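You operate a simulated robot arm through the tools that you are given. There is no shell and no other tool. Be economical: measure what you need, move in short steps, check, and stop when the job is done.

The job below is to be done with a simulated robot arm. You get a single attempt, and the scene is never put back.

TASK
Unlock the French window and open both leaves wide.
Fine: leave the shutters latched and the stay hooks down.

The check looks at the end state, three seconds after you hand in, the way a careful person would. Anything else that was tipped, shoved, dropped, spilled or broken makes it a failure.

THE ROBOT
A 7-joint arm with a two-finger parallel gripper, fixed in place. Base frame: the origin is at the foot of the arm, x ahead of it, y to its left, z up. Units: mm, degrees, N and s.
With the tool pointing down near the work surface it reaches from about 100 to 860 mm from the base axis. Its first joint turns from -115.0 to 115.0 degrees. Payload 3.91 kg.
The TCP is the grasp point between the finger pads, 30 mm short of the fingertips. In the tool frame z runs along the fingers and y along their closing line. The gripper opens to 110 mm. The fingers are 20 mm wide and 10 mm thick; the gripper's body (48 by 112 mm) begins 55 mm behind the TCP.
Orientation is that of the tool frame in the base frame, as a unit quaternion [x, y, z, w]. With the fingers straight down and closing along the base's y, the tool's x points along the base's -x, its y along +y and its z along -z.

THE INTERFACE
- The arm moves only by the tool play_rows. Its argument "series" is a list of rows, each a list of 7 numbers: the closure, from 0 (fully open) to 1 (shut), then the shift along the base's x, y, z in mm, then the turn, a rotation vector about the base's x, y, z in rad. In form: [[fingers, dx, dy, dz, rx, ry, rz], ...]. A call has 1 to 12 rows; each row is the pose to reach, as a shift and turn from the pose commanded when the call began. Rows are played at 5 a second. More than 50 mm and 8.6 degrees between two rows, or a gripper value outside its range, and nothing of the call is played. Where a pose cannot be reached the arm comes as near as it can. A force on the tool above 40 N (or 10 N above the force at the start of the call, whichever is more), or a blocked arm, ends the call early, and 0.2 s more pass. The fingers move at their own pace (about 153 mm/s each) and stop on an object; they squeeze with about 43 N. The grip force told is the motor's: it shows also when the fingers shut on nothing. Time passes only in rows, and 0.2 s behind the last, so rows that repeat a pose let the fingers close. It gives the time, the measured TCP pose, the force on the tool (base axes), the opening and the grip force at its end, in the units of the frame above (readings bear some noise), with the torque about the TCP (base axes, N m) and any sound that the robot's microphone picked up.
- Cameras (640 x 400 px; columns grow to the right, rows downward): "scene" is fixed at [218.6, 649.3, 1678.1]; the picture's right is [-0.92, -0.38, 0.00], its down [-0.19, 0.46, -0.87] and it looks along [0.33, -0.80, -0.50] (base axes); focal length 255 px, centre (320, 200). "wrist" rides on the gripper at [72, 17, -103] in the tool frame; the picture's right is [-0.23, 0.97, 0.00], its down [-0.76, -0.18, -0.62] and it looks along [-0.61, -0.14, 0.78] (tool axes); focal length 222 px, centre (320, 200). There is no depth. A picture from a camera that has moved, and an enlarged one, comes with that camera's place and axes in the base frame and with its lens.
- camera(camera): a new picture of that camera. The clock stands still meanwhile.
- slide_trunk(by): slides the trunk up (or, below 0, down) by that many mm; the arm rides with it, the base frame stays. It gives what a move gives, with no picture.
- enlarge(camera, box): a new picture of the part [left, top, right, bottom] of that camera's present view, enlarged. The clock stands still meanwhile.
- hand_in(): hands the job in; it is judged then, once.

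Work in short steps. Places have to be worked out from the pictures, the camera data and where the tool is seen: move nearer, look again, correct. Check each grasp and each placing, and mend what went wrong. You have 120 turns and 76 pictures in all, those below and enlarged ones among them. Open the gripper and draw the arm clear of the work before you hand the job in, unless the task says otherwise; then end with one line.

The tools are called after ">>>" by a JSON object that holds its "op" and its "data". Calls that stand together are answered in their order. play_rows: Moves the arm, as the interface text tells. Its arguments: {"type":"object","properties":{"series":{"type":"array","items":{"type":"array","items":{"type":"number"}}}},"required":["series"]} The other tools are called the same way: slide_trunk (by) slides the trunk up or down; camera (camera) takes a picture; enlarge (camera, box) takes an enlarged picture of a part of a camera's view; hand_in () hands the job in.

At the start:

```text
time_s: 0.0
tool_pos: [556.4, -24.1, 1591.6]
ee_rot: [0.0, 1.0, 0.0, 0.0]
contact_force: [0.2, -0.1, 0.6]
moment: [0.03, 0.02, -0.02]
opening: 110.0
finger_force: 0.0
trunk travel left (down, up): [-900.0, 90.0]
```

scene: 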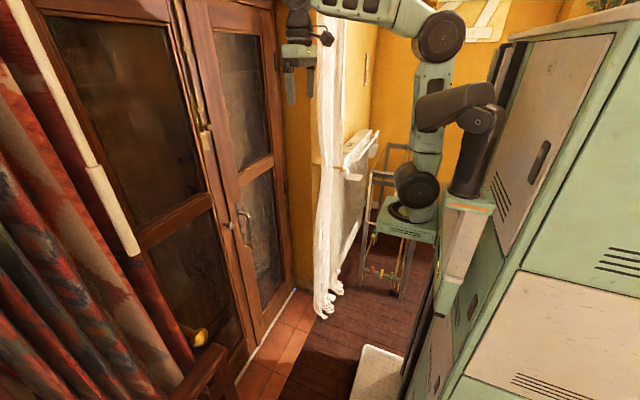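
wrist: 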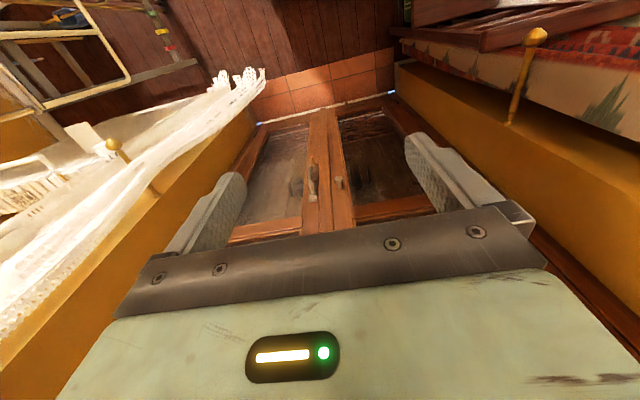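

The window stands ahead (+x) with the handle area visible around scene pixel (240,220). I look closer first.

>>> {"op": "enlarge", "data": {"camera": "scene", "box": [160, 60, 320, 260]}}

>>> {"op": "enlarge", "data": {"camera": "wrist", "box": [220, 80, 440, 240]}}

>>> {"op": "enlarge", "data": {"camera": "scene", "box": [0, 180, 320, 400]}}

```text
2.00 times, centred on (240, 160) of scene
camera zoom: at [218.6, 649.3, 1678.1], right [-0.92, -0.38, 0.0], down [-0.19, 0.46, -0.87], along [0.33, -0.8, -0.5], focal length 510 px, centre (480, 280)
```

zoom: 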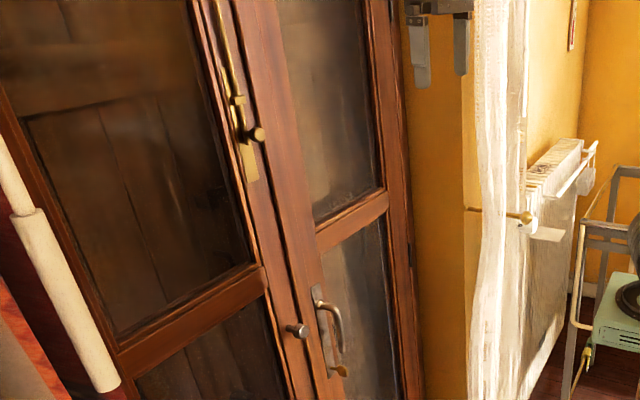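

```text
2.50 times, centred on (330, 160) of wrist
camera zoom: at [483.2, -5.6, 1697.1], right [0.23, 0.97, 0.0], down [0.76, -0.18, 0.62], along [0.61, -0.14, -0.78], focal length 555 px, centre (295, 300)
```

zoom: 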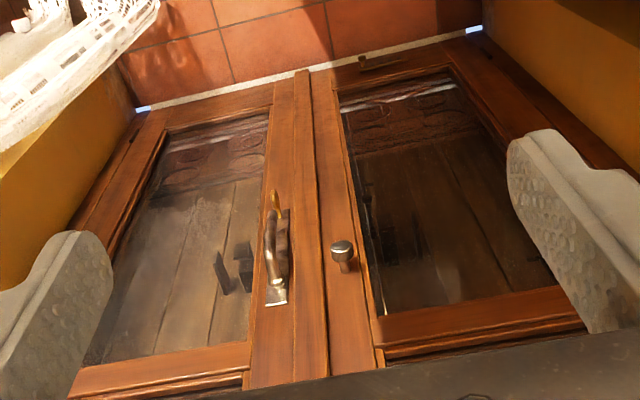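

```text
1.82 times, centred on (160, 290) of scene
camera zoom: at [218.6, 649.3, 1678.1], right [-0.92, -0.38, 0.0], down [-0.19, 0.46, -0.87], along [0.33, -0.8, -0.5], focal length 464 px, centre (611, 36)
```

zoom: 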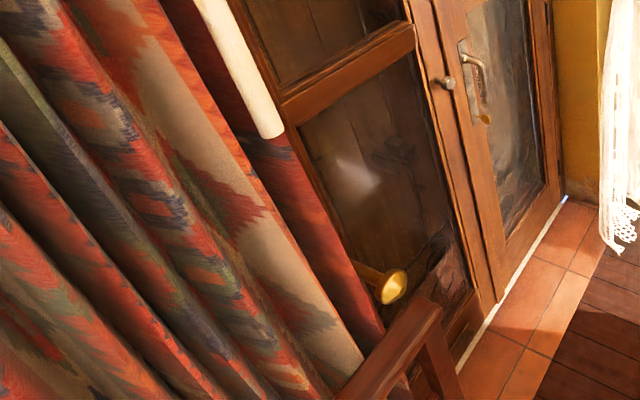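

I estimate the left-leaf knob at about [931,-39,1028], the brass bolt knob at about [931,-45,1450], and the handle with its key around y=-140, z=1030. I'll turn the tool to point at the window (+x).

>>> {"op": "play_rows", "data": {"series": [[0, 0, 0, 0, 0, -0.131, 0], [0, 0, 0, 0, 0, -0.262, 0], [0, 0, 0, 0, 0, -0.393, 0], [0, 0, 0, 0, 0, -0.524, 0], [0, 0, 0, 0, 0, -0.654, 0], [0, 0, 0, 0, 0, -0.785, 0], [0, 0, 0, 0, 0, -0.916, 0], [0, 0, 0, 0, 0, -1.047, 0], [0, 0, 0, 0, 0, -1.178, 0], [0, 0, 0, 0, 0, -1.309, 0], [0, 0, 0, 0, 0, -1.44, 0], [0, 0, 0, 0, 0, -1.5708, 0]]}}

>>> {"op": "camera", "data": {"camera": "wrist"}}

>>> {"op": "camera", "data": {"camera": "scene"}}

```text
time_s: 2.6
tool_pos: [628.1, -14.6, 1487.3]
ee_rot: [0.002, 0.711, -0.001, 0.703]
contact_force: [-2.3, 0.6, 0.3]
moment: [-0.06, 0.07, 0.01]
opening: 110.1
finger_force: 0.1
out of reach, approached as far as the arm can: row 4, 5, 6, 7, 8, 9, 10, 11, 12
trunk travel left (down, up): [-900.0, 90.0]
```

```text
70 pictures are left
camera wrist: at [523.9, 2.7, 1416.2], right [0.0, 0.97, 0.23], down [-0.61, -0.18, 0.77], along [0.79, -0.14, 0.6], focal length 222 px, centre (320, 200)
```

wrist: 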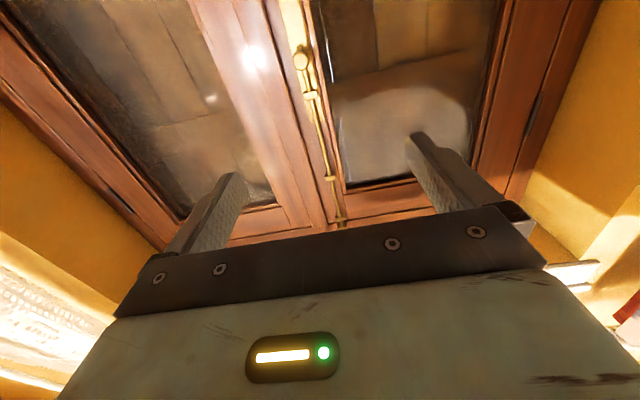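

```text
69 pictures are left
```

scene: 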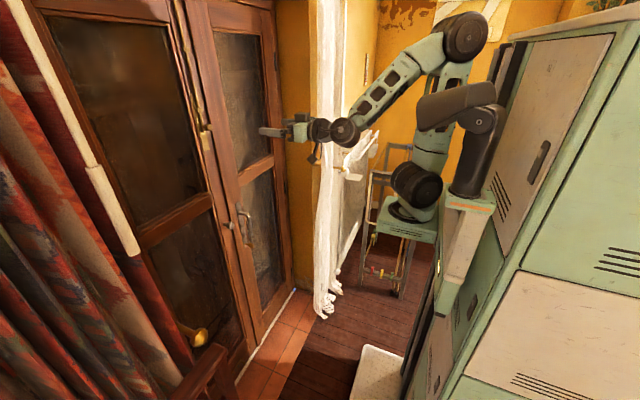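

Tool now points at the window; bolt knob refined to about [920,-34,1450]. I lower the trunk to look at the handle and key.

>>> {"op": "slide_trunk", "data": {"by": -500}}

>>> {"op": "camera", "data": {"camera": "wrist"}}

>>> {"op": "camera", "data": {"camera": "scene"}}

```text
refused: -500 is not a number from -400 to 400
```

```text
68 pictures are left
camera wrist: at [523.9, 2.7, 1416.2], right [0.0, 0.97, 0.23], down [-0.61, -0.18, 0.77], along [0.79, -0.14, 0.6], focal length 222 px, centre (320, 200)
```

wrist: 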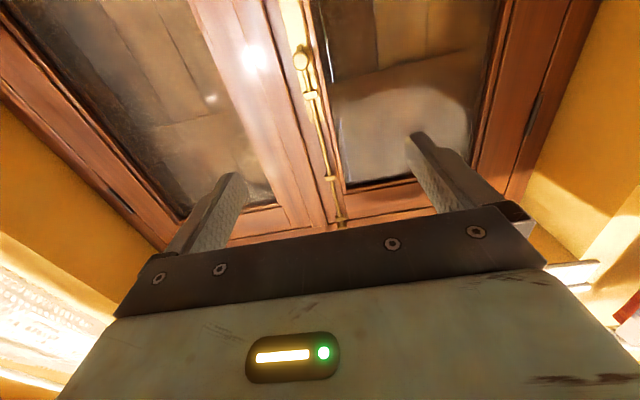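

```text
67 pictures are left
```

scene: 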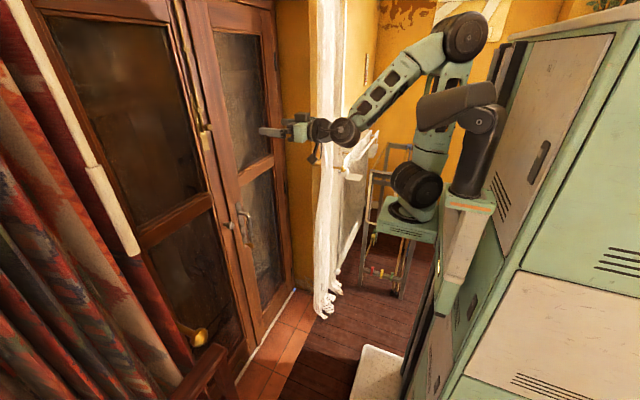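

The limit is 400 per slide. The elbow will be fine going down 400, then I'll look.

>>> {"op": "slide_trunk", "data": {"by": -400}}

```text
time_s: 6.4
tool_pos: [629.1, -14.4, 1087.1]
ee_rot: [0.0, 0.711, 0.0, 0.703]
contact_force: [-0.4, -0.4, -0.5]
moment: [-0.02, 0.0, 0.01]
opening: 109.9
finger_force: 0.1
trunk travel left (down, up): [-500.0, 490.0]
```

TCP is at z=1087, so I look from here.

>>> {"op": "camera", "data": {"camera": "wrist"}}

>>> {"op": "enlarge", "data": {"camera": "scene", "box": [200, 120, 360, 280]}}

```text
66 pictures are left
camera wrist: at [525.2, 3.5, 1015.9], right [0.0, 0.97, 0.23], down [-0.61, -0.18, 0.77], along [0.79, -0.14, 0.6], focal length 222 px, centre (320, 200)
```

wrist: 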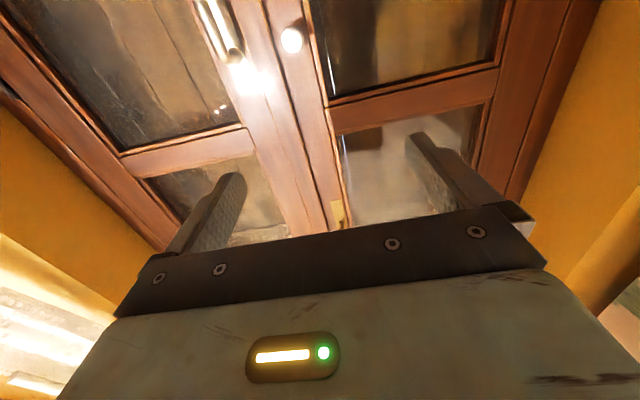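

```text
2.50 times, centred on (280, 200) of scene
camera zoom: at [218.6, 649.3, 1678.1], right [-0.92, -0.38, 0.0], down [-0.19, 0.46, -0.87], along [0.33, -0.8, -0.5], focal length 638 px, centre (420, 200)
```

zoom: 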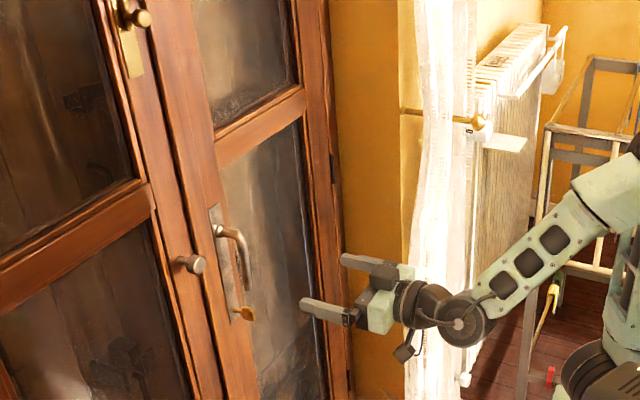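

The lock shows a lever (pivot ≈ [940,-130,1030]) with a brass key below it, roughly [912,-130,850]. I lower the trunk further to see the key from nearby.

>>> {"op": "slide_trunk", "data": {"by": -230}}

>>> {"op": "camera", "data": {"camera": "wrist"}}

>>> {"op": "camera", "data": {"camera": "scene"}}

```text
time_s: 8.8
tool_pos: [628.9, -15.1, 857.1]
ee_rot: [0.0, 0.711, 0.0, 0.703]
contact_force: [0.1, 0.0, 0.2]
moment: [0.0, -0.02, 0.0]
opening: 110.3
finger_force: 0.0
trunk travel left (down, up): [-270.0, 720.0]
```

```text
64 pictures are left
camera wrist: at [525.2, 3.5, 785.9], right [0.0, 0.97, 0.23], down [-0.61, -0.18, 0.77], along [0.79, -0.14, 0.6], focal length 222 px, centre (320, 200)
```

wrist: 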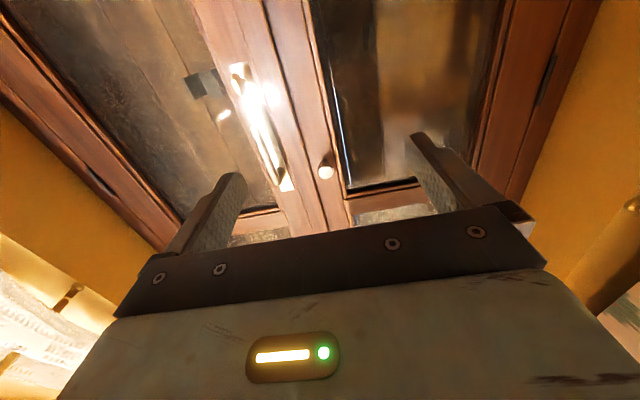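

```text
63 pictures are left
```

scene: 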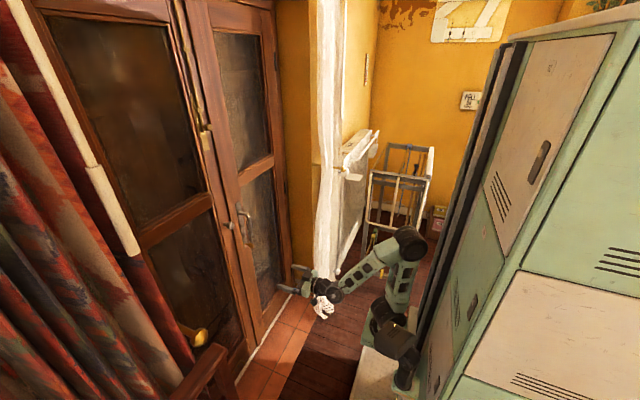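

I enlarge the lock area.

>>> {"op": "enlarge", "data": {"camera": "wrist", "box": [180, 40, 360, 200]}}

>>> {"op": "enlarge", "data": {"camera": "scene", "box": [215, 190, 275, 250]}}

```text
2.50 times, centred on (270, 120) of wrist
camera zoom: at [525.2, 3.5, 785.9], right [0.0, 0.97, 0.23], down [-0.61, -0.18, 0.77], along [0.79, -0.14, 0.6], focal length 555 px, centre (445, 400)
```

zoom: 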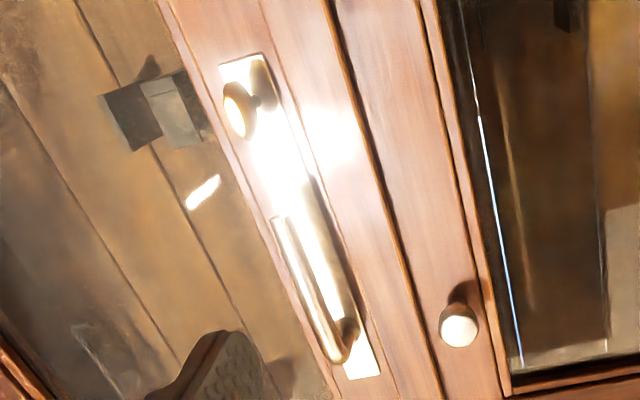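

```text
6.67 times, centred on (245, 220) of scene
camera zoom: at [218.6, 649.3, 1678.1], right [-0.92, -0.38, 0.0], down [-0.19, 0.46, -0.87], along [0.33, -0.8, -0.5], focal length 1700 px, centre (820, 67)
```

zoom: 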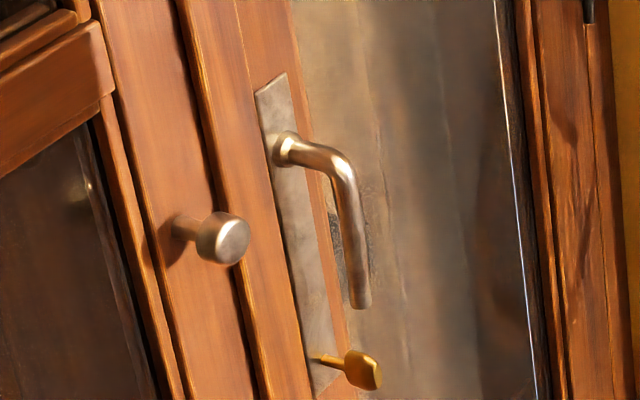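

Key bow is at about [915,-140,832]; the lever hangs down above it. I move closer and lower to see the bow's orientation.

>>> {"op": "play_rows", "data": {"series": [[0, 30, -30, -19, 0, 0, 0], [0, 60, -60, -38, 0, 0, 0], [0, 90, -90, -57, 0, 0, 0], [0, 120, -110, -70, 0, 0, 0], [0, 150, -125, -77, 0, 0, 0]]}}

>>> {"op": "camera", "data": {"camera": "wrist"}}

```text
time_s: 10.1
tool_pos: [772.7, -67.2, 792.2]
ee_rot: [0.022, 0.714, -0.015, 0.7]
contact_force: [0.4, 0.5, -0.1]
moment: [0.0, 0.01, 0.01]
opening: 110.2
finger_force: 0.2
out of reach, approached as far as the arm can: row 2, 3, 4, 5
trunk travel left (down, up): [-270.0, 720.0]
```

```text
60 pictures are left
camera wrist: at [670.0, -43.1, 722.6], right [0.06, 0.97, 0.24], down [-0.62, -0.15, 0.77], along [0.78, -0.19, 0.59], focal length 222 px, centre (320, 200)
```

wrist: 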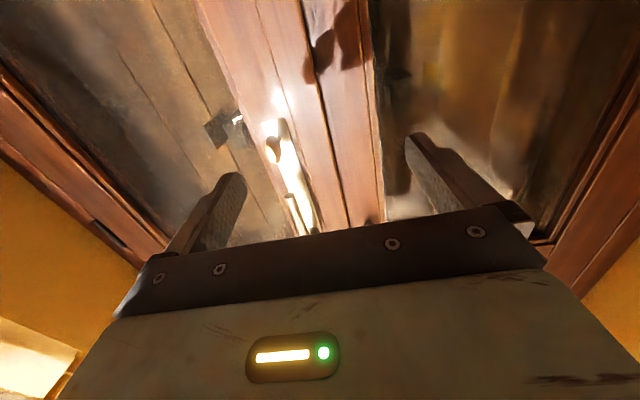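

The arm stopped at y=-67, likely a wrist joint limit with the forearm sloping down. Lowering the trunk and raising the tool relative to it should give more margin.

>>> {"op": "slide_trunk", "data": {"by": -250}}

>>> {"op": "play_rows", "data": {"series": [[0, 0, 0, 45, 0, 0, 0], [0, 0, 0, 90, 0, 0, 0], [0, 0, 0, 135, 0, 0, 0], [0, 0, 0, 180, 0, 0, 0], [0, 0, 0, 225, 0, 0, 0], [0, 0, -40, 240, 0, 0, 0], [0, 0, -73, 240, 0, 0, 0]]}}

```text
time_s: 12.6
tool_pos: [772.9, -67.3, 542.3]
ee_rot: [0.024, 0.714, -0.017, 0.7]
contact_force: [0.3, -0.1, -0.2]
moment: [0.01, 0.03, 0.01]
opening: 110.0
finger_force: 0.0
trunk travel left (down, up): [-20.0, 970.0]
```

```text
time_s: 14.2
tool_pos: [776.1, -140.3, 784.3]
ee_rot: [0.02, 0.714, -0.014, 0.7]
contact_force: [1.2, 0.8, -0.2]
moment: [-0.02, -0.03, -0.01]
opening: 109.7
finger_force: 0.0
trunk travel left (down, up): [-20.0, 970.0]
```

That worked: no reach limit now. I view the key from here.

>>> {"op": "enlarge", "data": {"camera": "wrist", "box": [220, 40, 420, 220]}}

>>> {"op": "enlarge", "data": {"camera": "scene", "box": [210, 190, 310, 290]}}

```text
2.22 times, centred on (320, 130) of wrist
camera zoom: at [672.2, -116.1, 714.9], right [0.05, 0.97, 0.24], down [-0.62, -0.15, 0.77], along [0.79, -0.19, 0.59], focal length 494 px, centre (320, 356)
```

zoom: 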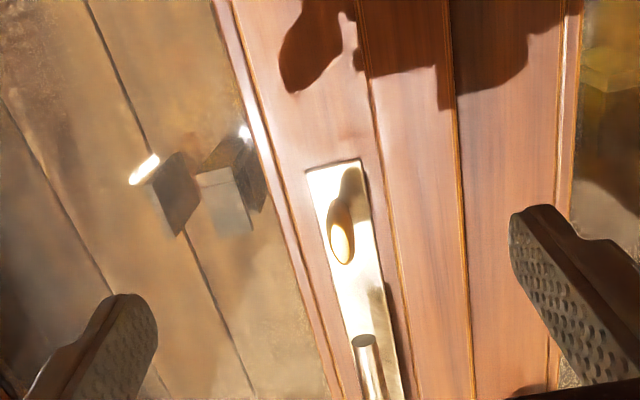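

```text
4.00 times, centred on (260, 240) of scene
camera zoom: at [218.6, 649.3, 1678.1], right [-0.92, -0.38, 0.0], down [-0.19, 0.46, -0.87], along [0.33, -0.8, -0.5], focal length 1020 px, centre (560, 40)
```

zoom: 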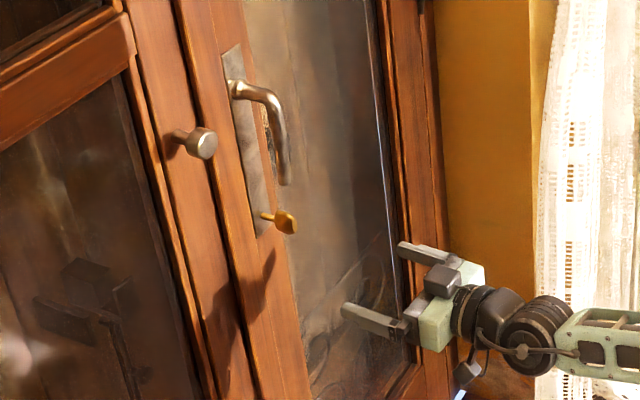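

Key bow sits at about [919,-145,825], flat in a vertical plane, so closing along y suits it. I align the tool, raise it to key height, and approach.

>>> {"op": "play_rows", "data": {"series": [[0, 0, -3, 20, -0.008, -0.02, 0.048], [0, 0, -5, 40, -0.008, -0.02, 0.048], [0, 40, -5, 40, -0.008, -0.02, 0.048], [0, 80, -5, 40, -0.008, -0.02, 0.048], [0, 90, -5, 40, -0.008, -0.02, 0.048]]}}

>>> {"op": "camera", "data": {"camera": "wrist"}}

>>> {"op": "enlarge", "data": {"camera": "scene", "box": [210, 190, 310, 290]}}

```text
time_s: 15.4
tool_pos: [839.6, -152.0, 819.6]
ee_rot: [0.004, 0.707, -0.003, 0.707]
contact_force: [-0.9, 0.1, 0.5]
moment: [-0.01, -0.01, -0.03]
opening: 110.1
finger_force: 0.0
out of reach, approached as far as the arm can: row 4, 5
trunk travel left (down, up): [-20.0, 970.0]
```

```text
57 pictures are left
camera wrist: at [736.8, -132.6, 747.7], right [0.01, 0.97, 0.23], down [-0.63, -0.17, 0.76], along [0.78, -0.15, 0.61], focal length 222 px, centre (320, 200)
```

wrist: 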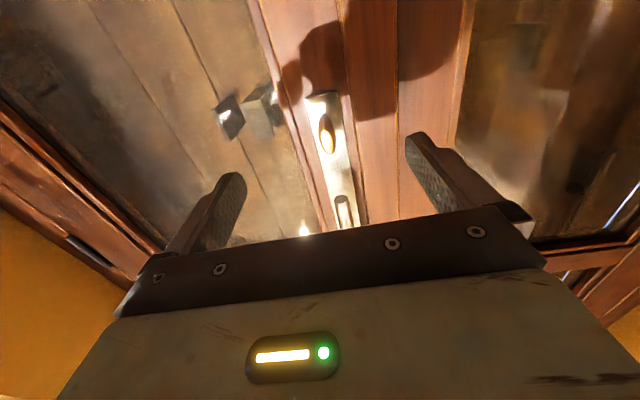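

```text
4.00 times, centred on (260, 240) of scene
camera zoom: at [218.6, 649.3, 1678.1], right [-0.92, -0.38, 0.0], down [-0.19, 0.46, -0.87], along [0.33, -0.8, -0.5], focal length 1020 px, centre (560, 40)
```

zoom: 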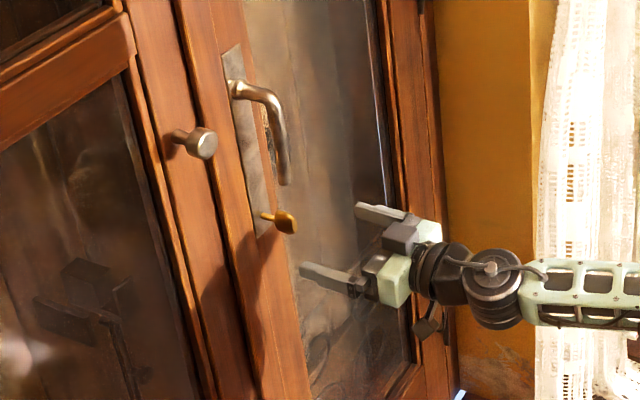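

Reach stopped at x=840; I look at the whole arm's shape.

>>> {"op": "camera", "data": {"camera": "scene"}}

```text
55 pictures are left
```

scene: 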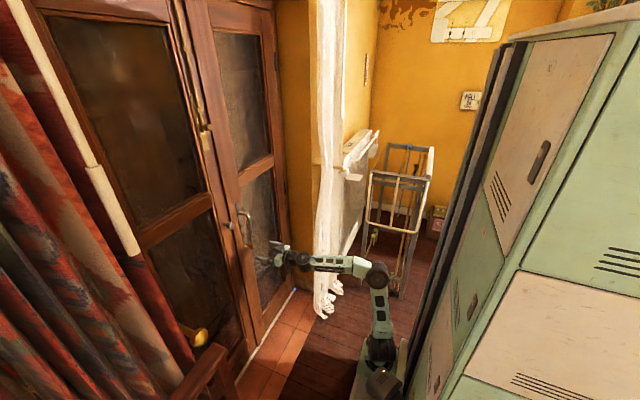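

The arm isn't stretched out, so another limit is at play; try a middle height: raise the trunk 100, then move the tool down and forward.

>>> {"op": "play_rows", "data": {"series": [[0, -30, 5, 0, 0, 0, 0]]}}

>>> {"op": "slide_trunk", "data": {"by": 100}}

>>> {"op": "play_rows", "data": {"series": [[0, 0, 0, -45, 0, 0, 0], [0, 0, 0, -90, 0, 0, 0], [0, 30, 0, -97, 0, 0, 0], [0, 60, 0, -97, 0, 0, 0], [0, 80, 0, -97, 0, 0, 0]]}}

```text
time_s: 15.8
tool_pos: [808.8, -145.3, 822.1]
ee_rot: [0.002, 0.707, -0.002, 0.707]
contact_force: [0.7, -0.1, 0.1]
moment: [0.01, 0.0, 0.0]
opening: 109.9
finger_force: 0.1
trunk travel left (down, up): [-20.0, 970.0]
```

```text
time_s: 17.2
tool_pos: [809.3, -145.2, 920.8]
ee_rot: [0.003, 0.707, -0.002, 0.707]
contact_force: [-0.5, -0.6, -0.6]
moment: [0.01, 0.0, 0.03]
opening: 109.9
finger_force: 0.1
trunk travel left (down, up): [-120.0, 870.0]
```

```text
time_s: 18.4
tool_pos: [831.7, -154.2, 834.6]
ee_rot: [0.003, 0.707, -0.002, 0.707]
contact_force: [-0.4, 0.7, -0.3]
moment: [0.0, -0.01, 0.0]
opening: 109.9
finger_force: 0.0
out of reach, approached as far as the arm can: row 3, 4, 5
trunk travel left (down, up): [-120.0, 870.0]
```

Limited again. I enlarge the arm to understand its posture.

>>> {"op": "enlarge", "data": {"camera": "scene", "box": [240, 200, 440, 400]}}

```text
2.00 times, centred on (340, 300) of scene
camera zoom: at [218.6, 649.3, 1678.1], right [-0.92, -0.38, 0.0], down [-0.19, 0.46, -0.87], along [0.33, -0.8, -0.5], focal length 510 px, centre (280, 0)
```

zoom: 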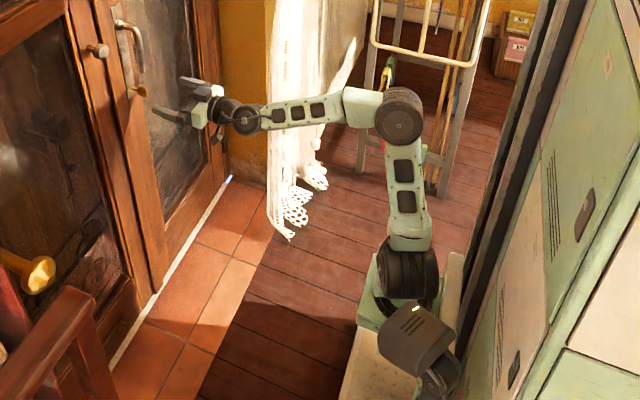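

Forearm slopes down about 25° and the wrist seems near a limit. I test whether pitching the tool down slightly frees up forward reach (still clear of the key, fingers at x<900).

>>> {"op": "play_rows", "data": {"series": [[0, -10, 4, 0, 0, 0.13, 0], [0, -10, 4, 0, 0, 0.26, 0], [0, 25, 4, 0, 0, 0.26, 0], [0, 45, 4, 0, 0, 0.26, 0]]}}

```text
time_s: 19.4
tool_pos: [833.3, -154.6, 835.8]
ee_rot: [0.003, 0.793, -0.003, 0.61]
contact_force: [0.7, -0.5, 0.0]
moment: [0.01, 0.01, -0.01]
opening: 110.1
finger_force: 0.0
out of reach, approached as far as the arm can: row 2, 3, 4
trunk travel left (down, up): [-120.0, 870.0]
```

TCP stopped at nearly the same point regardless of pitch. I probe the boundary at a different y to learn its shape.

>>> {"op": "play_rows", "data": {"series": [[0, -10, 40, 0, 0, -0.13, 0], [0, -10, 80, 0, 0, -0.26, 0], [0, -10, 120, 0, 0, -0.26, 0], [0, 20, 150, 0, 0, -0.26, 0], [0, 40, 150, 0, 0, -0.26, 0], [0, 60, 150, 0, 0, -0.26, 0]]}}

```text
time_s: 20.8
tool_pos: [799.4, -50.6, 853.7]
ee_rot: [0.003, 0.707, -0.002, 0.707]
contact_force: [0.1, 0.1, -0.7]
moment: [0.02, 0.0, 0.02]
opening: 110.0
finger_force: 0.1
out of reach, approached as far as the arm can: row 2, 3, 4, 5, 6
trunk travel left (down, up): [-120.0, 870.0]
```

The boundary shrank toward +y, so it's a joint limit rather than plain reach. I look at the arm's lower part for its structure.

>>> {"op": "enlarge", "data": {"camera": "scene", "box": [300, 230, 460, 400]}}

```text
2.35 times, centred on (380, 315) of scene
camera zoom: at [218.6, 649.3, 1678.1], right [-0.92, -0.38, 0.0], down [-0.19, 0.46, -0.87], along [0.33, -0.8, -0.5], focal length 600 px, centre (179, -71)
```

zoom: 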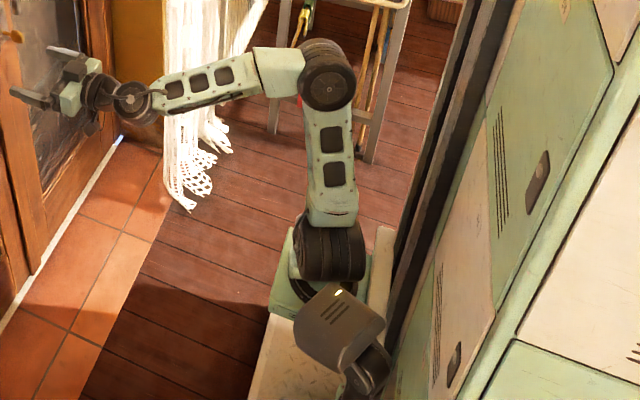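

Structure is clear: arm base near [228,-102], elbow bent ~90°, so there's reach left. I test with small radial steps whether the stop is a real limit.

>>> {"op": "play_rows", "data": {"series": [[0, 0, -10, 0, 0, 0, 0], [0, 0, -20, 0, 0, 0, 0], [0, 0, -40, 0, 0, 0, 0], [0, 10, -50, 0, 0, 0, 0], [0, 20, -50, 0, 0, 0, 0], [0, 20, -50, 0, 0, 0, 0], [0, 20, -50, 0, 0, 0, 0]]}}

```text
time_s: 22.4
tool_pos: [820.7, -102.3, 850.8]
ee_rot: [0.004, 0.707, -0.002, 0.707]
contact_force: [-0.4, -0.4, 0.0]
moment: [0.01, 0.01, 0.0]
opening: 109.9
finger_force: 0.1
trunk travel left (down, up): [-120.0, 870.0]
```

That was reached. I continue forward in small steps at y=-102.

>>> {"op": "play_rows", "data": {"series": [[0, 10, 0, 0, 0, 0, 0], [0, 20, 0, 0, 0, 0, 0], [0, 30, 0, 0, 0, 0, 0], [0, 40, 0, 0, 0, 0, 0], [0, 40, 0, 0, 0, 0, 0]]}}

```text
time_s: 23.6
tool_pos: [824.9, -113.2, 856.1]
ee_rot: [0.004, 0.706, -0.001, 0.708]
contact_force: [-0.4, -0.2, -0.1]
moment: [0.03, 0.02, 0.02]
opening: 110.2
finger_force: 0.0
out of reach, approached as far as the arm can: row 1, 2, 3, 4, 5
trunk travel left (down, up): [-120.0, 870.0]
```

The limit pushes the tool toward -y. I test whether yawing the tool frees it.

>>> {"op": "play_rows", "data": {"series": [[0, -5, 0, 0, 0, 0, -0.12], [0, -5, 0, 0, 0, 0, -0.24], [0, 10, 0, 0, 0, 0, -0.24], [0, 25, 0, 0, 0, 0, -0.24], [0, 40, 0, 0, 0, 0, -0.24]]}}

>>> {"op": "play_rows", "data": {"series": [[0, -5, 0, 0, 0, 0, 0.12], [0, -5, 0, 0, 0, 0, 0.24], [0, -5, 0, 0, 0, 0, 0.36], [0, 10, 0, 0, 0, 0, 0.48], [0, 25, 0, 0, 0, 0, 0.48], [0, 40, 0, 0, 0, 0, 0.48]]}}

```text
time_s: 24.8
tool_pos: [807.9, -130.2, 861.6]
ee_rot: [0.087, 0.701, -0.087, 0.702]
contact_force: [0.4, -0.1, -0.1]
moment: [-0.01, 0.01, -0.05]
opening: 110.0
finger_force: 0.2
out of reach, approached as far as the arm can: row 1, 2, 3, 4, 5
trunk travel left (down, up): [-120.0, 870.0]
```

```text
time_s: 26.2
tool_pos: [824.7, -94.1, 887.9]
ee_rot: [-0.072, 0.711, 0.071, 0.696]
contact_force: [-0.3, 0.1, -0.2]
moment: [-0.02, 0.0, 0.01]
opening: 110.0
finger_force: 0.0
out of reach, approached as far as the arm can: row 3, 4, 5, 6
trunk travel left (down, up): [-120.0, 870.0]
```

The data fit a fixed-elbow constraint, i.e. the arm sits in an awkward posture. I retreat, straighten the tool, and then try rolling the hand (which would also put the camera on top).

>>> {"op": "play_rows", "data": {"series": [[0, -40, 0, -20, 0, 0, -0.1], [0, -80, 0, -30, 0, 0, -0.2], [0, -110, 0, -35, 0, 0, -0.2]]}}

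>>> {"op": "play_rows", "data": {"series": [[0, 0, 0, 0, 0.14, 0, 0], [0, 0, 0, 0, 0.28, 0, 0], [0, 0, 0, 0, 0.42, 0, 0], [0, 0, 0, 0, 0.56, 0, 0], [0, 0, 0, 0, 0.7, 0, 0], [0, 0, 0, 0, 0.84, 0, 0], [0, 0, 0, 0, 0.98, 0, 0], [0, 0, 0, 0, 1.12, 0, 0], [0, 0, 0, 0, 1.26, 0, 0], [0, 0, 0, 0, 1.4, 0, 0], [0, 0, 0, 0, 1.54, 0, 0], [0, 0, 0, 0, 1.571, 0, 0]]}}

```text
time_s: 27.0
tool_pos: [713.3, -93.7, 853.9]
ee_rot: [-0.011, 0.707, 0.011, 0.707]
contact_force: [0.6, 0.1, 0.1]
moment: [-0.01, 0.03, -0.02]
opening: 110.1
finger_force: 0.1
trunk travel left (down, up): [-120.0, 870.0]
```

```text
time_s: 29.6
tool_pos: [702.8, -84.1, 930.6]
ee_rot: [0.492, 0.549, 0.487, 0.469]
contact_force: [0.3, 0.1, -0.1]
moment: [-0.02, 0.0, 0.01]
opening: 110.0
finger_force: 0.1
out of reach, approached as far as the arm can: row 5, 6, 7, 8, 9, 10, 11, 12
trunk travel left (down, up): [-120.0, 870.0]
```

Roll in the positive direction meets a limit early. I go back and try the negative direction.

>>> {"op": "play_rows", "data": {"series": [[0, 0, 0, -10, -0.14, 0, 0], [0, 0, 0, -20, -0.28, 0, 0], [0, 0, 0, -30, -0.42, 0, 0], [0, 0, 0, -40, -0.56, 0, 0], [0, 0, 0, -50, -0.7, 0, 0], [0, 0, 0, -60, -0.84, 0, 0], [0, 0, 0, -70, -0.98, 0, 0], [0, 0, 0, -70, -1.12, 0, 0], [0, 0, 0, -70, -1.26, 0, 0], [0, 0, 0, -70, -1.4, 0, 0], [0, 0, 0, -70, -1.54, 0, 0]]}}

>>> {"op": "play_rows", "data": {"series": [[0, 0, 0, 0, -0.14, 0, 0], [0, 0, 0, 0, -0.28, 0, 0], [0, 0, 0, 0, -0.42, 0, 0], [0, 0, 0, 0, -0.56, 0, 0], [0, 0, 0, 0, -0.7, 0, 0], [0, 0, 0, 0, -0.84, 0, 0], [0, 0, 0, 0, -0.98, 0, 0], [0, 0, 0, 0, -1.12, 0, 0], [0, 0, 0, 0, -1.26, 0, 0], [0, 0, 0, 0, -1.4, 0, 0], [0, 0, 0, 0, -1.54, 0, 0]]}}

```text
time_s: 32.0
tool_pos: [702.0, -89.7, 860.2]
ee_rot: [0.025, 0.733, -0.034, 0.679]
contact_force: [0.0, -0.2, 0.8]
moment: [-0.02, -0.02, -0.01]
opening: 110.3
finger_force: 0.1
trunk travel left (down, up): [-120.0, 870.0]
```

```text
time_s: 34.4
tool_pos: [702.5, -89.1, 860.0]
ee_rot: [0.456, -0.502, 0.534, -0.504]
contact_force: [0.7, 0.4, 0.1]
moment: [0.0, -0.01, 0.0]
opening: 109.9
finger_force: 0.1
trunk travel left (down, up): [-120.0, 870.0]
```

Rolling negative works without limits. I try forward extension in this roll.

>>> {"op": "play_rows", "data": {"series": [[0, 40, -10, 0, 0, 0, 0], [0, 80, -20, 0, 0, 0, 0], [0, 110, -20, 0, 0, 0, 0], [0, 130, -20, 0, 0, 0, 0], [0, 145, -20, 0, 0, 0, 0]]}}

```text
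time_s: 35.6
tool_pos: [848.5, -108.2, 861.0]
ee_rot: [0.455, -0.503, 0.533, -0.506]
contact_force: [0.5, -0.2, 1.1]
moment: [-0.01, 0.03, 0.0]
opening: 110.0
finger_force: 0.0
trunk travel left (down, up): [-120.0, 870.0]
```

That was it: the roll joint was limiting. I complete the roll to -180° (camera on top) while backing off, levelling the tool.

>>> {"op": "play_rows", "data": {"series": [[0, -10, -3, -3, -0.1325, 0.0103, 0], [0, -20, -6, -6, -0.265, 0.0205, 0], [0, -30, -9, -9, -0.3975, 0.0308, -0.001], [0, -40, -12, -12, -0.53, 0.041, -0.002], [0, -50, -15, -15, -0.6625, 0.0513, -0.002], [0, -55, -18, -18, -0.795, 0.0615, -0.002], [0, -58, -21, -21, -0.9275, 0.0718, -0.003], [0, -58, -24, -24, -1.06, 0.082, -0.003], [0, -58, -27, -27, -1.1925, 0.0923, -0.004], [0, -58, -30, -30, -1.325, 0.1025, -0.004], [0, -58, -32, -31, -1.4575, 0.1128, -0.005], [0, -58, -32, -31, -1.59, 0.123, -0.005]]}}

>>> {"op": "camera", "data": {"camera": "wrist"}}

```text
time_s: 38.2
tool_pos: [789.4, -139.5, 828.5]
ee_rot: [0.707, 0.002, 0.707, 0.0]
contact_force: [0.5, 1.2, -0.8]
moment: [0.01, 0.01, -0.01]
opening: 110.0
finger_force: 0.0
trunk travel left (down, up): [-120.0, 870.0]
```

```text
52 pictures are left
camera wrist: at [687.1, -155.7, 901.2], right [0.0, -0.97, -0.22], down [-0.62, 0.18, -0.76], along [0.78, 0.14, -0.61], focal length 222 px, centre (320, 200)
```

wrist: 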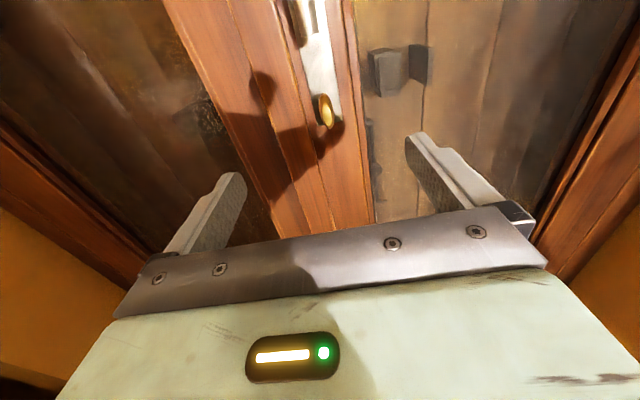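

Key seen again at about [919,-147,828]. I advance to x=875 and look once more.

>>> {"op": "play_rows", "data": {"series": [[0, 40, -7, 0, 0, 0, 0], [0, 75, -7, 0, 0, 0, 0], [0, 86, -7, 0, 0, 0, 0]]}}

>>> {"op": "camera", "data": {"camera": "wrist"}}

>>> {"op": "enlarge", "data": {"camera": "scene", "box": [210, 190, 310, 290]}}

```text
time_s: 39.0
tool_pos: [875.4, -147.4, 828.9]
ee_rot: [0.707, 0.001, 0.707, 0.0]
contact_force: [-0.1, -0.3, 0.3]
moment: [0.01, 0.06, 0.01]
opening: 110.0
finger_force: 0.1
trunk travel left (down, up): [-120.0, 870.0]
```

```text
51 pictures are left
camera wrist: at [773.0, -163.2, 901.7], right [0.0, -0.97, -0.23], down [-0.62, 0.18, -0.76], along [0.78, 0.14, -0.61], focal length 222 px, centre (320, 200)
```

wrist: 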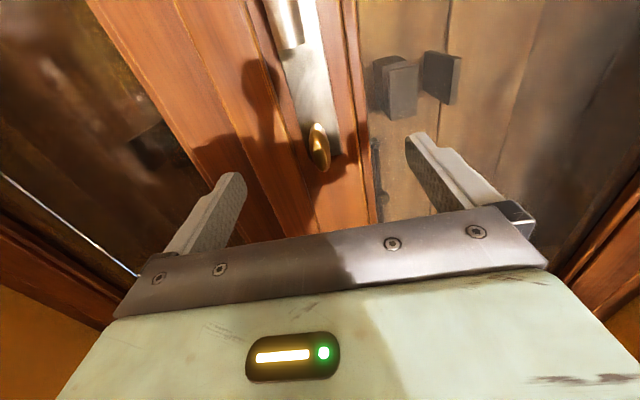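

```text
4.00 times, centred on (260, 240) of scene
camera zoom: at [218.6, 649.3, 1678.1], right [-0.92, -0.38, 0.0], down [-0.19, 0.46, -0.87], along [0.33, -0.8, -0.5], focal length 1020 px, centre (560, 40)
```

zoom: 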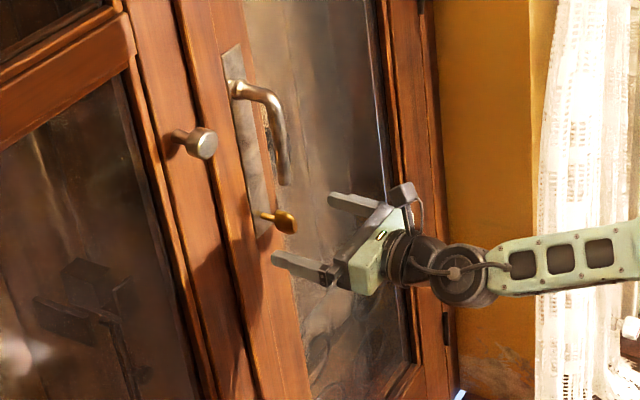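

Key bow is at about [925,-146,829]. I advance to x=912 and close.

>>> {"op": "play_rows", "data": {"series": [[0, 15, 1, 0, 0, 0, 0], [0, 30, 1, 0, 0, 0, 0], [0, 38, 1, 0, 0, 0, 0], [1, 38, 1, 0, 0, 0, 0], [1, 38, 1, 0, 0, 0, 0], [1, 38, 1, 0, 0, 0, 0]]}}

>>> {"op": "camera", "data": {"camera": "wrist"}}

```text
time_s: 40.4
tool_pos: [912.7, -147.0, 827.9]
ee_rot: [0.707, 0.0, 0.707, 0.0]
contact_force: [1.3, 0.3, -1.6]
moment: [-0.01, 0.15, 0.02]
opening: 14.8
finger_force: 44.9
trunk travel left (down, up): [-120.0, 870.0]
```

```text
49 pictures are left
camera wrist: at [810.8, -162.9, 901.5], right [0.0, -0.97, -0.23], down [-0.62, 0.18, -0.76], along [0.78, 0.14, -0.61], focal length 222 px, centre (320, 200)
```

wrist: 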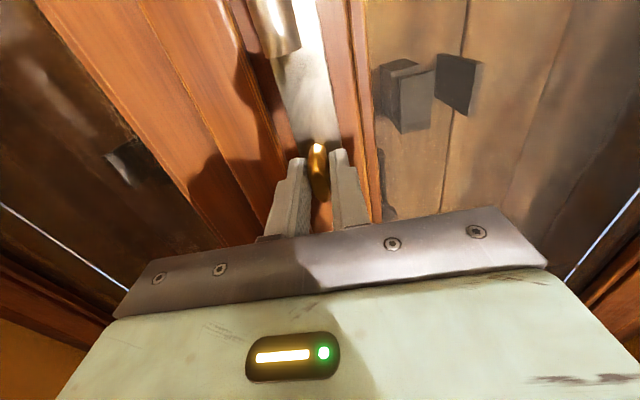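

Key is gripped (14.8 mm). I turn it clockwise (+x rotation) a little first to see whether it gives.

>>> {"op": "play_rows", "data": {"series": [[1, 0, 0, 0, 0.1, 0, 0], [1, 0, 0, 0, 0.2, 0, 0], [1, 0, 0, 0, 0.3, 0, 0], [1, 0, 0, 0, 0.4, 0, 0]]}}

```text
time_s: 41.4
tool_pos: [914.2, -148.5, 829.7]
ee_rot: [0.692, -0.141, 0.694, -0.14]
contact_force: [-4.5, -8.4, 5.8]
moment: [-1.17, 0.34, -0.07]
opening: 18.7
finger_force: 44.7
trunk travel left (down, up): [-120.0, 870.0]
```

Torque rose to 1.2 Nm and the opening grew, which suggests slipping. I look.

>>> {"op": "enlarge", "data": {"camera": "wrist", "box": [240, 80, 400, 240]}}

```text
2.50 times, centred on (320, 160) of wrist
camera zoom: at [810.9, -190.4, 889.8], right [0.0, -0.81, -0.59], down [-0.62, 0.46, -0.63], along [0.78, 0.36, -0.5], focal length 555 px, centre (320, 300)
```

zoom: 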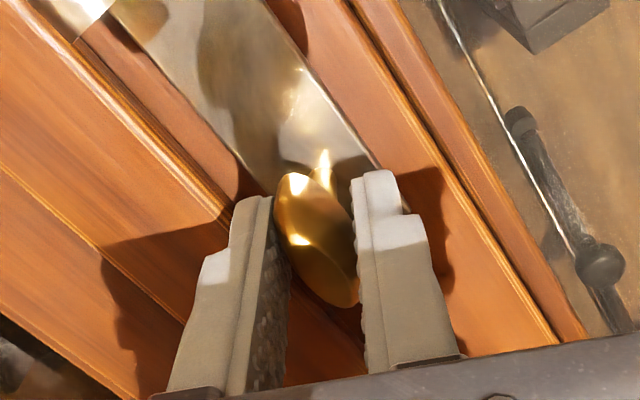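

The bow isn't following clockwise. I return and try counter-clockwise.

>>> {"op": "play_rows", "data": {"series": [[1, -1.5, 1.5, -1.5, -0.13, 0, 0], [1, -1.5, 1.5, -1.5, -0.26, 0, 0], [1, -1.5, 1.5, -1.5, -0.4, 0, 0], [1, -1.5, 1.5, -1.5, -0.5, 0, 0], [1, -1.5, 1.5, -1.5, -0.6, 0, 0], [1, -1.5, 1.5, -1.5, -0.7, 0, 0], [1, -1.5, 1.5, -1.5, -0.8, 0, 0]]}}

>>> {"op": "enlarge", "data": {"camera": "wrist", "box": [240, 80, 400, 240]}}

```text
time_s: 42.9
tool_pos: [912.8, -147.4, 826.7]
ee_rot: [0.695, 0.128, 0.696, 0.129]
contact_force: [18.3, -1.1, 4.3]
moment: [0.03, 0.77, -0.3]
opening: 14.3
finger_force: 45.1
trunk travel left (down, up): [-120.0, 870.0]
stopped in row 7: the force on the tool passed its limit at 41 N (the readings are from after the stop); the commanded pose is now the measured one
```

```text
2.50 times, centred on (320, 160) of wrist
camera zoom: at [809.6, -135.6, 901.2], right [0.0, -0.99, 0.14], down [-0.62, -0.1, -0.78], along [0.78, -0.09, -0.62], focal length 555 px, centre (320, 300)
```

zoom: 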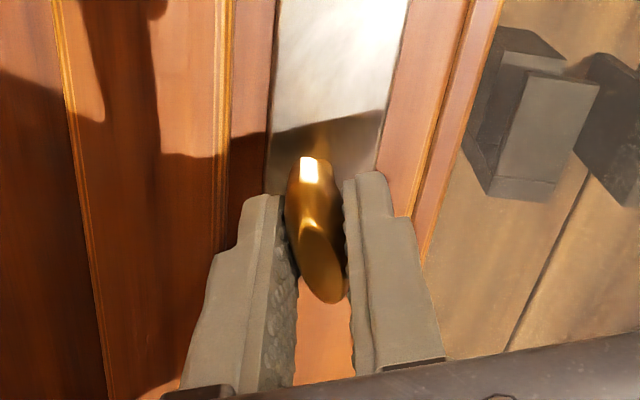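

Counter-clockwise the bow stays aligned with the pads, so the key is turning that way. A side force built up; I open to relax, re-centre, re-grip.

>>> {"op": "play_rows", "data": {"series": [[0.8, 0, 0, 0, 0, 0, 0], [0.8, 0, 0.5, 2, 0, 0, 0], [1, 0, 0.5, 2, 0, 0, 0], [1, 0, 0.5, 2, 0, 0, 0]]}}

>>> {"op": "enlarge", "data": {"camera": "wrist", "box": [240, 80, 400, 240]}}

```text
time_s: 43.9
tool_pos: [912.2, -145.2, 829.1]
ee_rot: [0.695, 0.13, 0.696, 0.129]
contact_force: [-10.6, 1.7, -4.8]
moment: [0.04, -0.33, 0.2]
opening: 14.3
finger_force: 45.1
trunk travel left (down, up): [-120.0, 870.0]
```

```text
2.50 times, centred on (320, 160) of wrist
camera zoom: at [809.1, -134.8, 903.6], right [0.0, -0.99, 0.14], down [-0.62, -0.11, -0.78], along [0.78, -0.09, -0.62], focal length 555 px, centre (320, 300)
```

zoom: 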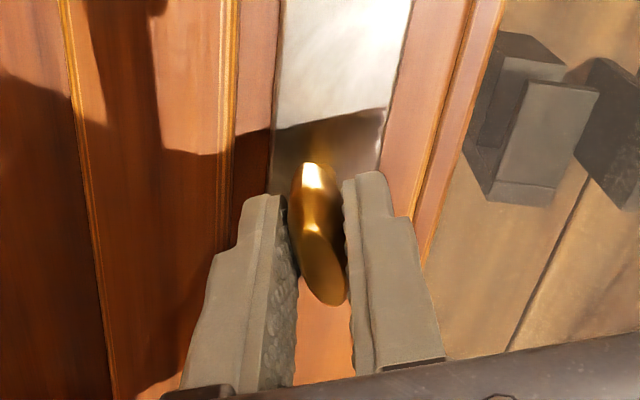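

Torque about the key is near zero here. I continue counter-clockwise.

>>> {"op": "play_rows", "data": {"series": [[1, 0, 0, 0, -0.1, 0, 0], [1, 0, 0, 0, -0.2, 0, 0], [1, 0, 0, 0, -0.3, 0, 0], [1, 0, 0, 0, -0.4, 0, 0]]}}

```text
time_s: 44.9
tool_pos: [912.6, -144.7, 829.4]
ee_rot: [0.655, 0.265, 0.656, 0.265]
contact_force: [-2.3, 8.9, -7.2]
moment: [0.03, -0.06, 0.36]
opening: 14.4
finger_force: 45.0
trunk travel left (down, up): [-120.0, 870.0]
```

Key follows with low torque. I continue toward 90°.

>>> {"op": "play_rows", "data": {"series": [[1, 0, 0, 0, -0.1, 0, 0], [1, 0, 0, 0, -0.2, 0, 0], [1, 0, 0, 0, -0.3, 0, 0], [1, 0, 0, 0, -0.4, 0, 0], [1, 0, 0, 0, -0.5, 0, 0], [1, 0, 0, 0, -0.6, 0, 0], [1, 0, 0, 0, -0.7, 0, 0], [1, 0, 0, 0, -0.8, 0, 0]]}}

>>> {"op": "camera", "data": {"camera": "wrist"}}

```text
time_s: 46.7
tool_pos: [912.6, -143.6, 826.7]
ee_rot: [0.501, 0.501, 0.501, 0.497]
contact_force: [-16.5, 19.2, -20.5]
moment: [0.29, 0.33, 0.44]
opening: 14.5
finger_force: 45.0
trunk travel left (down, up): [-120.0, 870.0]
```

```text
45 pictures are left
camera wrist: at [809.1, -71.6, 845.0], right [0.0, -0.23, 0.97], down [-0.62, -0.76, -0.18], along [0.78, -0.6, -0.15], focal length 222 px, centre (320, 200)
```

wrist: 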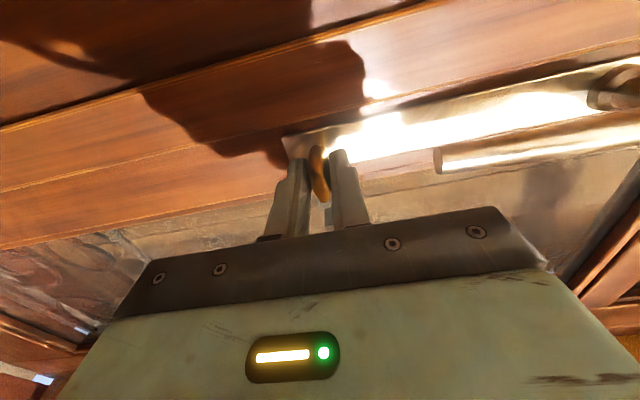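

The key has turned 90°, no click heard yet. I relieve side force a bit and continue turning.

>>> {"op": "play_rows", "data": {"series": [[1, -1, 1.5, -1.5, 0, 0, 0], [1, -1, 1.5, -1.5, -0.1, 0, 0], [1, -1, 1.5, -1.5, -0.2, 0, 0], [1, -1, 1.5, -1.5, -0.3, 0, 0]]}}

```text
time_s: 47.7
tool_pos: [911.0, -145.8, 826.8]
ee_rot: [0.421, 0.569, 0.422, 0.567]
contact_force: [-0.1, 11.0, -16.3]
moment: [1.09, 0.28, 0.32]
opening: 17.0
finger_force: 45.3
trunk travel left (down, up): [-120.0, 870.0]
```

A firm stop at 90° (torque 1.1 Nm, pads slipping): the key is at its end position. I ease back, open partway, and retreat.

>>> {"op": "play_rows", "data": {"series": [[1, 0, 0, 0, 0.14, 0, 0], [1, 0, 0, 0, 0.28, 0, 0], [0.6, 0, 0, 0, 0.3, 0, 0], [0.6, 0, 0, 0, 0.3, 0, 0], [0.6, -40, 0, 0, 0.3, 0, 0], [0.6, -80, 0, 0, 0.3, 0, 0], [0.6, -120, 0, 0, 0.3, 0, 0]]}}

>>> {"op": "enlarge", "data": {"camera": "scene", "box": [210, 190, 310, 290]}}

```text
time_s: 49.3
tool_pos: [791.8, -142.5, 826.3]
ee_rot: [0.5, 0.5, 0.502, 0.499]
contact_force: [-0.5, 1.3, 0.5]
moment: [-0.01, 0.03, -0.07]
opening: 43.9
finger_force: 0.0
trunk travel left (down, up): [-120.0, 870.0]
```

```text
4.00 times, centred on (260, 240) of scene
camera zoom: at [218.6, 649.3, 1678.1], right [-0.92, -0.38, 0.0], down [-0.19, 0.46, -0.87], along [0.33, -0.8, -0.5], focal length 1020 px, centre (560, 40)
```

zoom: 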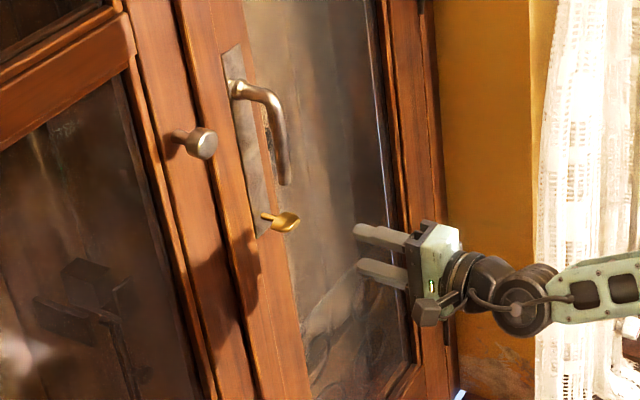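

Key now horizontal. Next the lever (tip ≈ z 890, pivot ≈ z 1025, y≈-145): I roll back to camera-on-top and rise to z≈905 for a look.

>>> {"op": "play_rows", "data": {"series": [[0.6, 0, 0, 10, 0.14, 0, 0], [0.6, 0, 0, 20, 0.28, 0, 0], [0.6, 0, 0, 30, 0.42, 0, 0], [0.6, 0, 0, 40, 0.56, 0, 0], [0.6, 0, 0, 50, 0.7, 0, 0], [0.6, 0, 0, 60, 0.84, 0, 0], [0.6, 0, 0, 70, 0.98, 0, 0], [0.6, 0, 0, 80, 1.12, 0, 0], [0.6, 0, 0, 80, 1.26, 0, 0], [0.6, 0, 0, 80, 1.4, 0, 0], [0.6, 0, 0, 80, 1.54, 0, 0], [0.6, 0, 0, 80, 1.571, 0, 0]]}}

>>> {"op": "camera", "data": {"camera": "wrist"}}

```text
time_s: 51.9
tool_pos: [790.8, -144.1, 908.7]
ee_rot: [0.707, -0.004, 0.708, -0.001]
contact_force: [-0.3, 0.8, -0.9]
moment: [0.0, -0.02, -0.01]
opening: 43.7
finger_force: 0.1
trunk travel left (down, up): [-120.0, 870.0]
```

```text
43 pictures are left
camera wrist: at [688.1, -160.6, 981.0], right [0.0, -0.97, -0.23], down [-0.62, 0.18, -0.76], along [0.78, 0.14, -0.61], focal length 222 px, centre (320, 200)
```

wrist: 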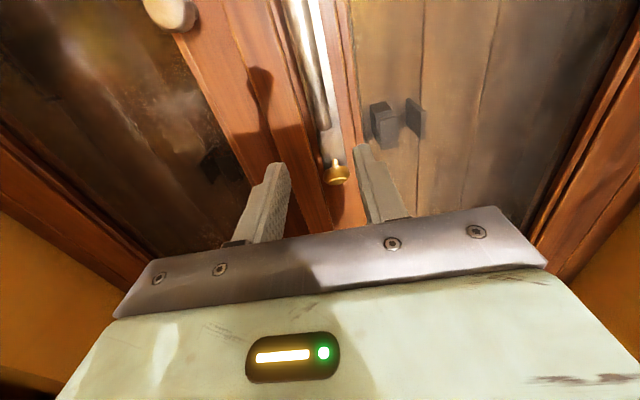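

Lever's lower end at about [910,-148,900]. I rise to z=925, advance and close on the lever.

>>> {"op": "play_rows", "data": {"series": [[0.6, 20, -4, 17, 0, 0, 0], [0.6, 60, -4, 17, 0, 0, 0], [0.6, 100, -4, 17, 0, 0, 0], [0.6, 116, -4, 17, 0, 0, 0], [1, 116, -4, 17, 0, 0, 0], [1, 116, -4, 17, 0, 0, 0]]}}

>>> {"op": "camera", "data": {"camera": "wrist"}}

```text
time_s: 53.3
tool_pos: [908.0, -147.0, 926.3]
ee_rot: [0.707, -0.002, 0.708, -0.001]
contact_force: [0.2, 2.9, -0.4]
moment: [-0.25, -0.12, 0.03]
opening: 16.6
finger_force: 44.8
trunk travel left (down, up): [-120.0, 870.0]
```

```text
42 pictures are left
camera wrist: at [804.4, -163.5, 998.7], right [0.0, -0.97, -0.23], down [-0.62, 0.18, -0.76], along [0.78, 0.14, -0.6], focal length 222 px, centre (320, 200)
```

wrist: 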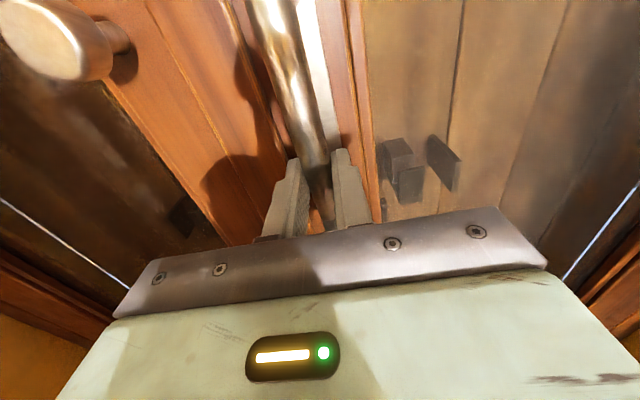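

Lever gripped. I test a small turn toward -y along its arc (pivot ≈ 102 mm above).

>>> {"op": "play_rows", "data": {"series": [[1, 0, -10, 0.5, -0.1, 0, 0], [1, 0, -20, 2, -0.2, 0, 0]]}}

```text
time_s: 53.9
tool_pos: [907.0, -166.2, 928.2]
ee_rot: [0.703, 0.07, 0.704, 0.07]
contact_force: [-0.2, 8.4, -1.4]
moment: [-0.71, 0.15, 0.09]
opening: 16.3
finger_force: 45.5
trunk travel left (down, up): [-120.0, 870.0]
```

It turns with a light spring force. I continue along the arc.

>>> {"op": "play_rows", "data": {"series": [[1, 0, -13.7, 3.8, -0.14, 0, 0], [1, 0, -26.8, 9.5, -0.28, 0, 0], [1, 0, -39, 17, -0.42, 0, 0], [1, 0, -50, 26, -0.56, 0, 0], [1, 0, -59.6, 36.6, -0.7, 0, 0]]}}

```text
time_s: 55.1
tool_pos: [906.5, -224.1, 963.9]
ee_rot: [0.636, 0.306, 0.639, 0.306]
contact_force: [5.9, 16.1, -3.1]
moment: [-1.07, -0.31, 0.73]
opening: 17.3
finger_force: 45.1
trunk travel left (down, up): [-120.0, 870.0]
```

Around 52° turned with moderate force. I continue a little further.

>>> {"op": "play_rows", "data": {"series": [[1, 0, -8.1, 11.8, -0.14, 0, 0], [1, 0, -14.4, 24.6, -0.28, 0, 0]]}}

>>> {"op": "enlarge", "data": {"camera": "scene", "box": [210, 170, 310, 270]}}

```text
time_s: 55.7
tool_pos: [906.1, -237.6, 990.8]
ee_rot: [0.586, 0.393, 0.59, 0.392]
contact_force: [-1.6, 24.0, -3.9]
moment: [-0.97, -0.05, 0.33]
opening: 17.6
finger_force: 45.4
trunk travel left (down, up): [-120.0, 870.0]
```

```text
4.00 times, centred on (260, 220) of scene
camera zoom: at [218.6, 649.3, 1678.1], right [-0.92, -0.38, 0.0], down [-0.19, 0.46, -0.87], along [0.33, -0.8, -0.5], focal length 1020 px, centre (560, 120)
```

zoom: 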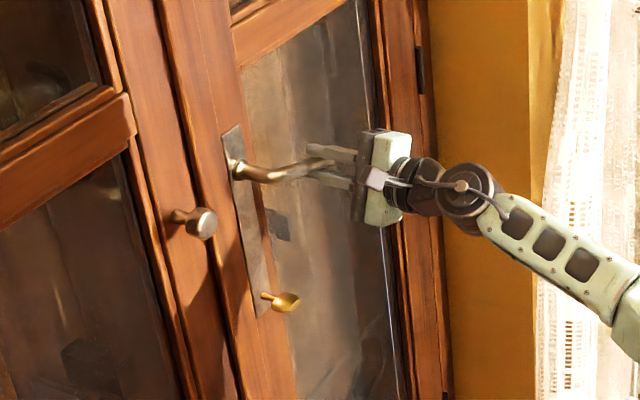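

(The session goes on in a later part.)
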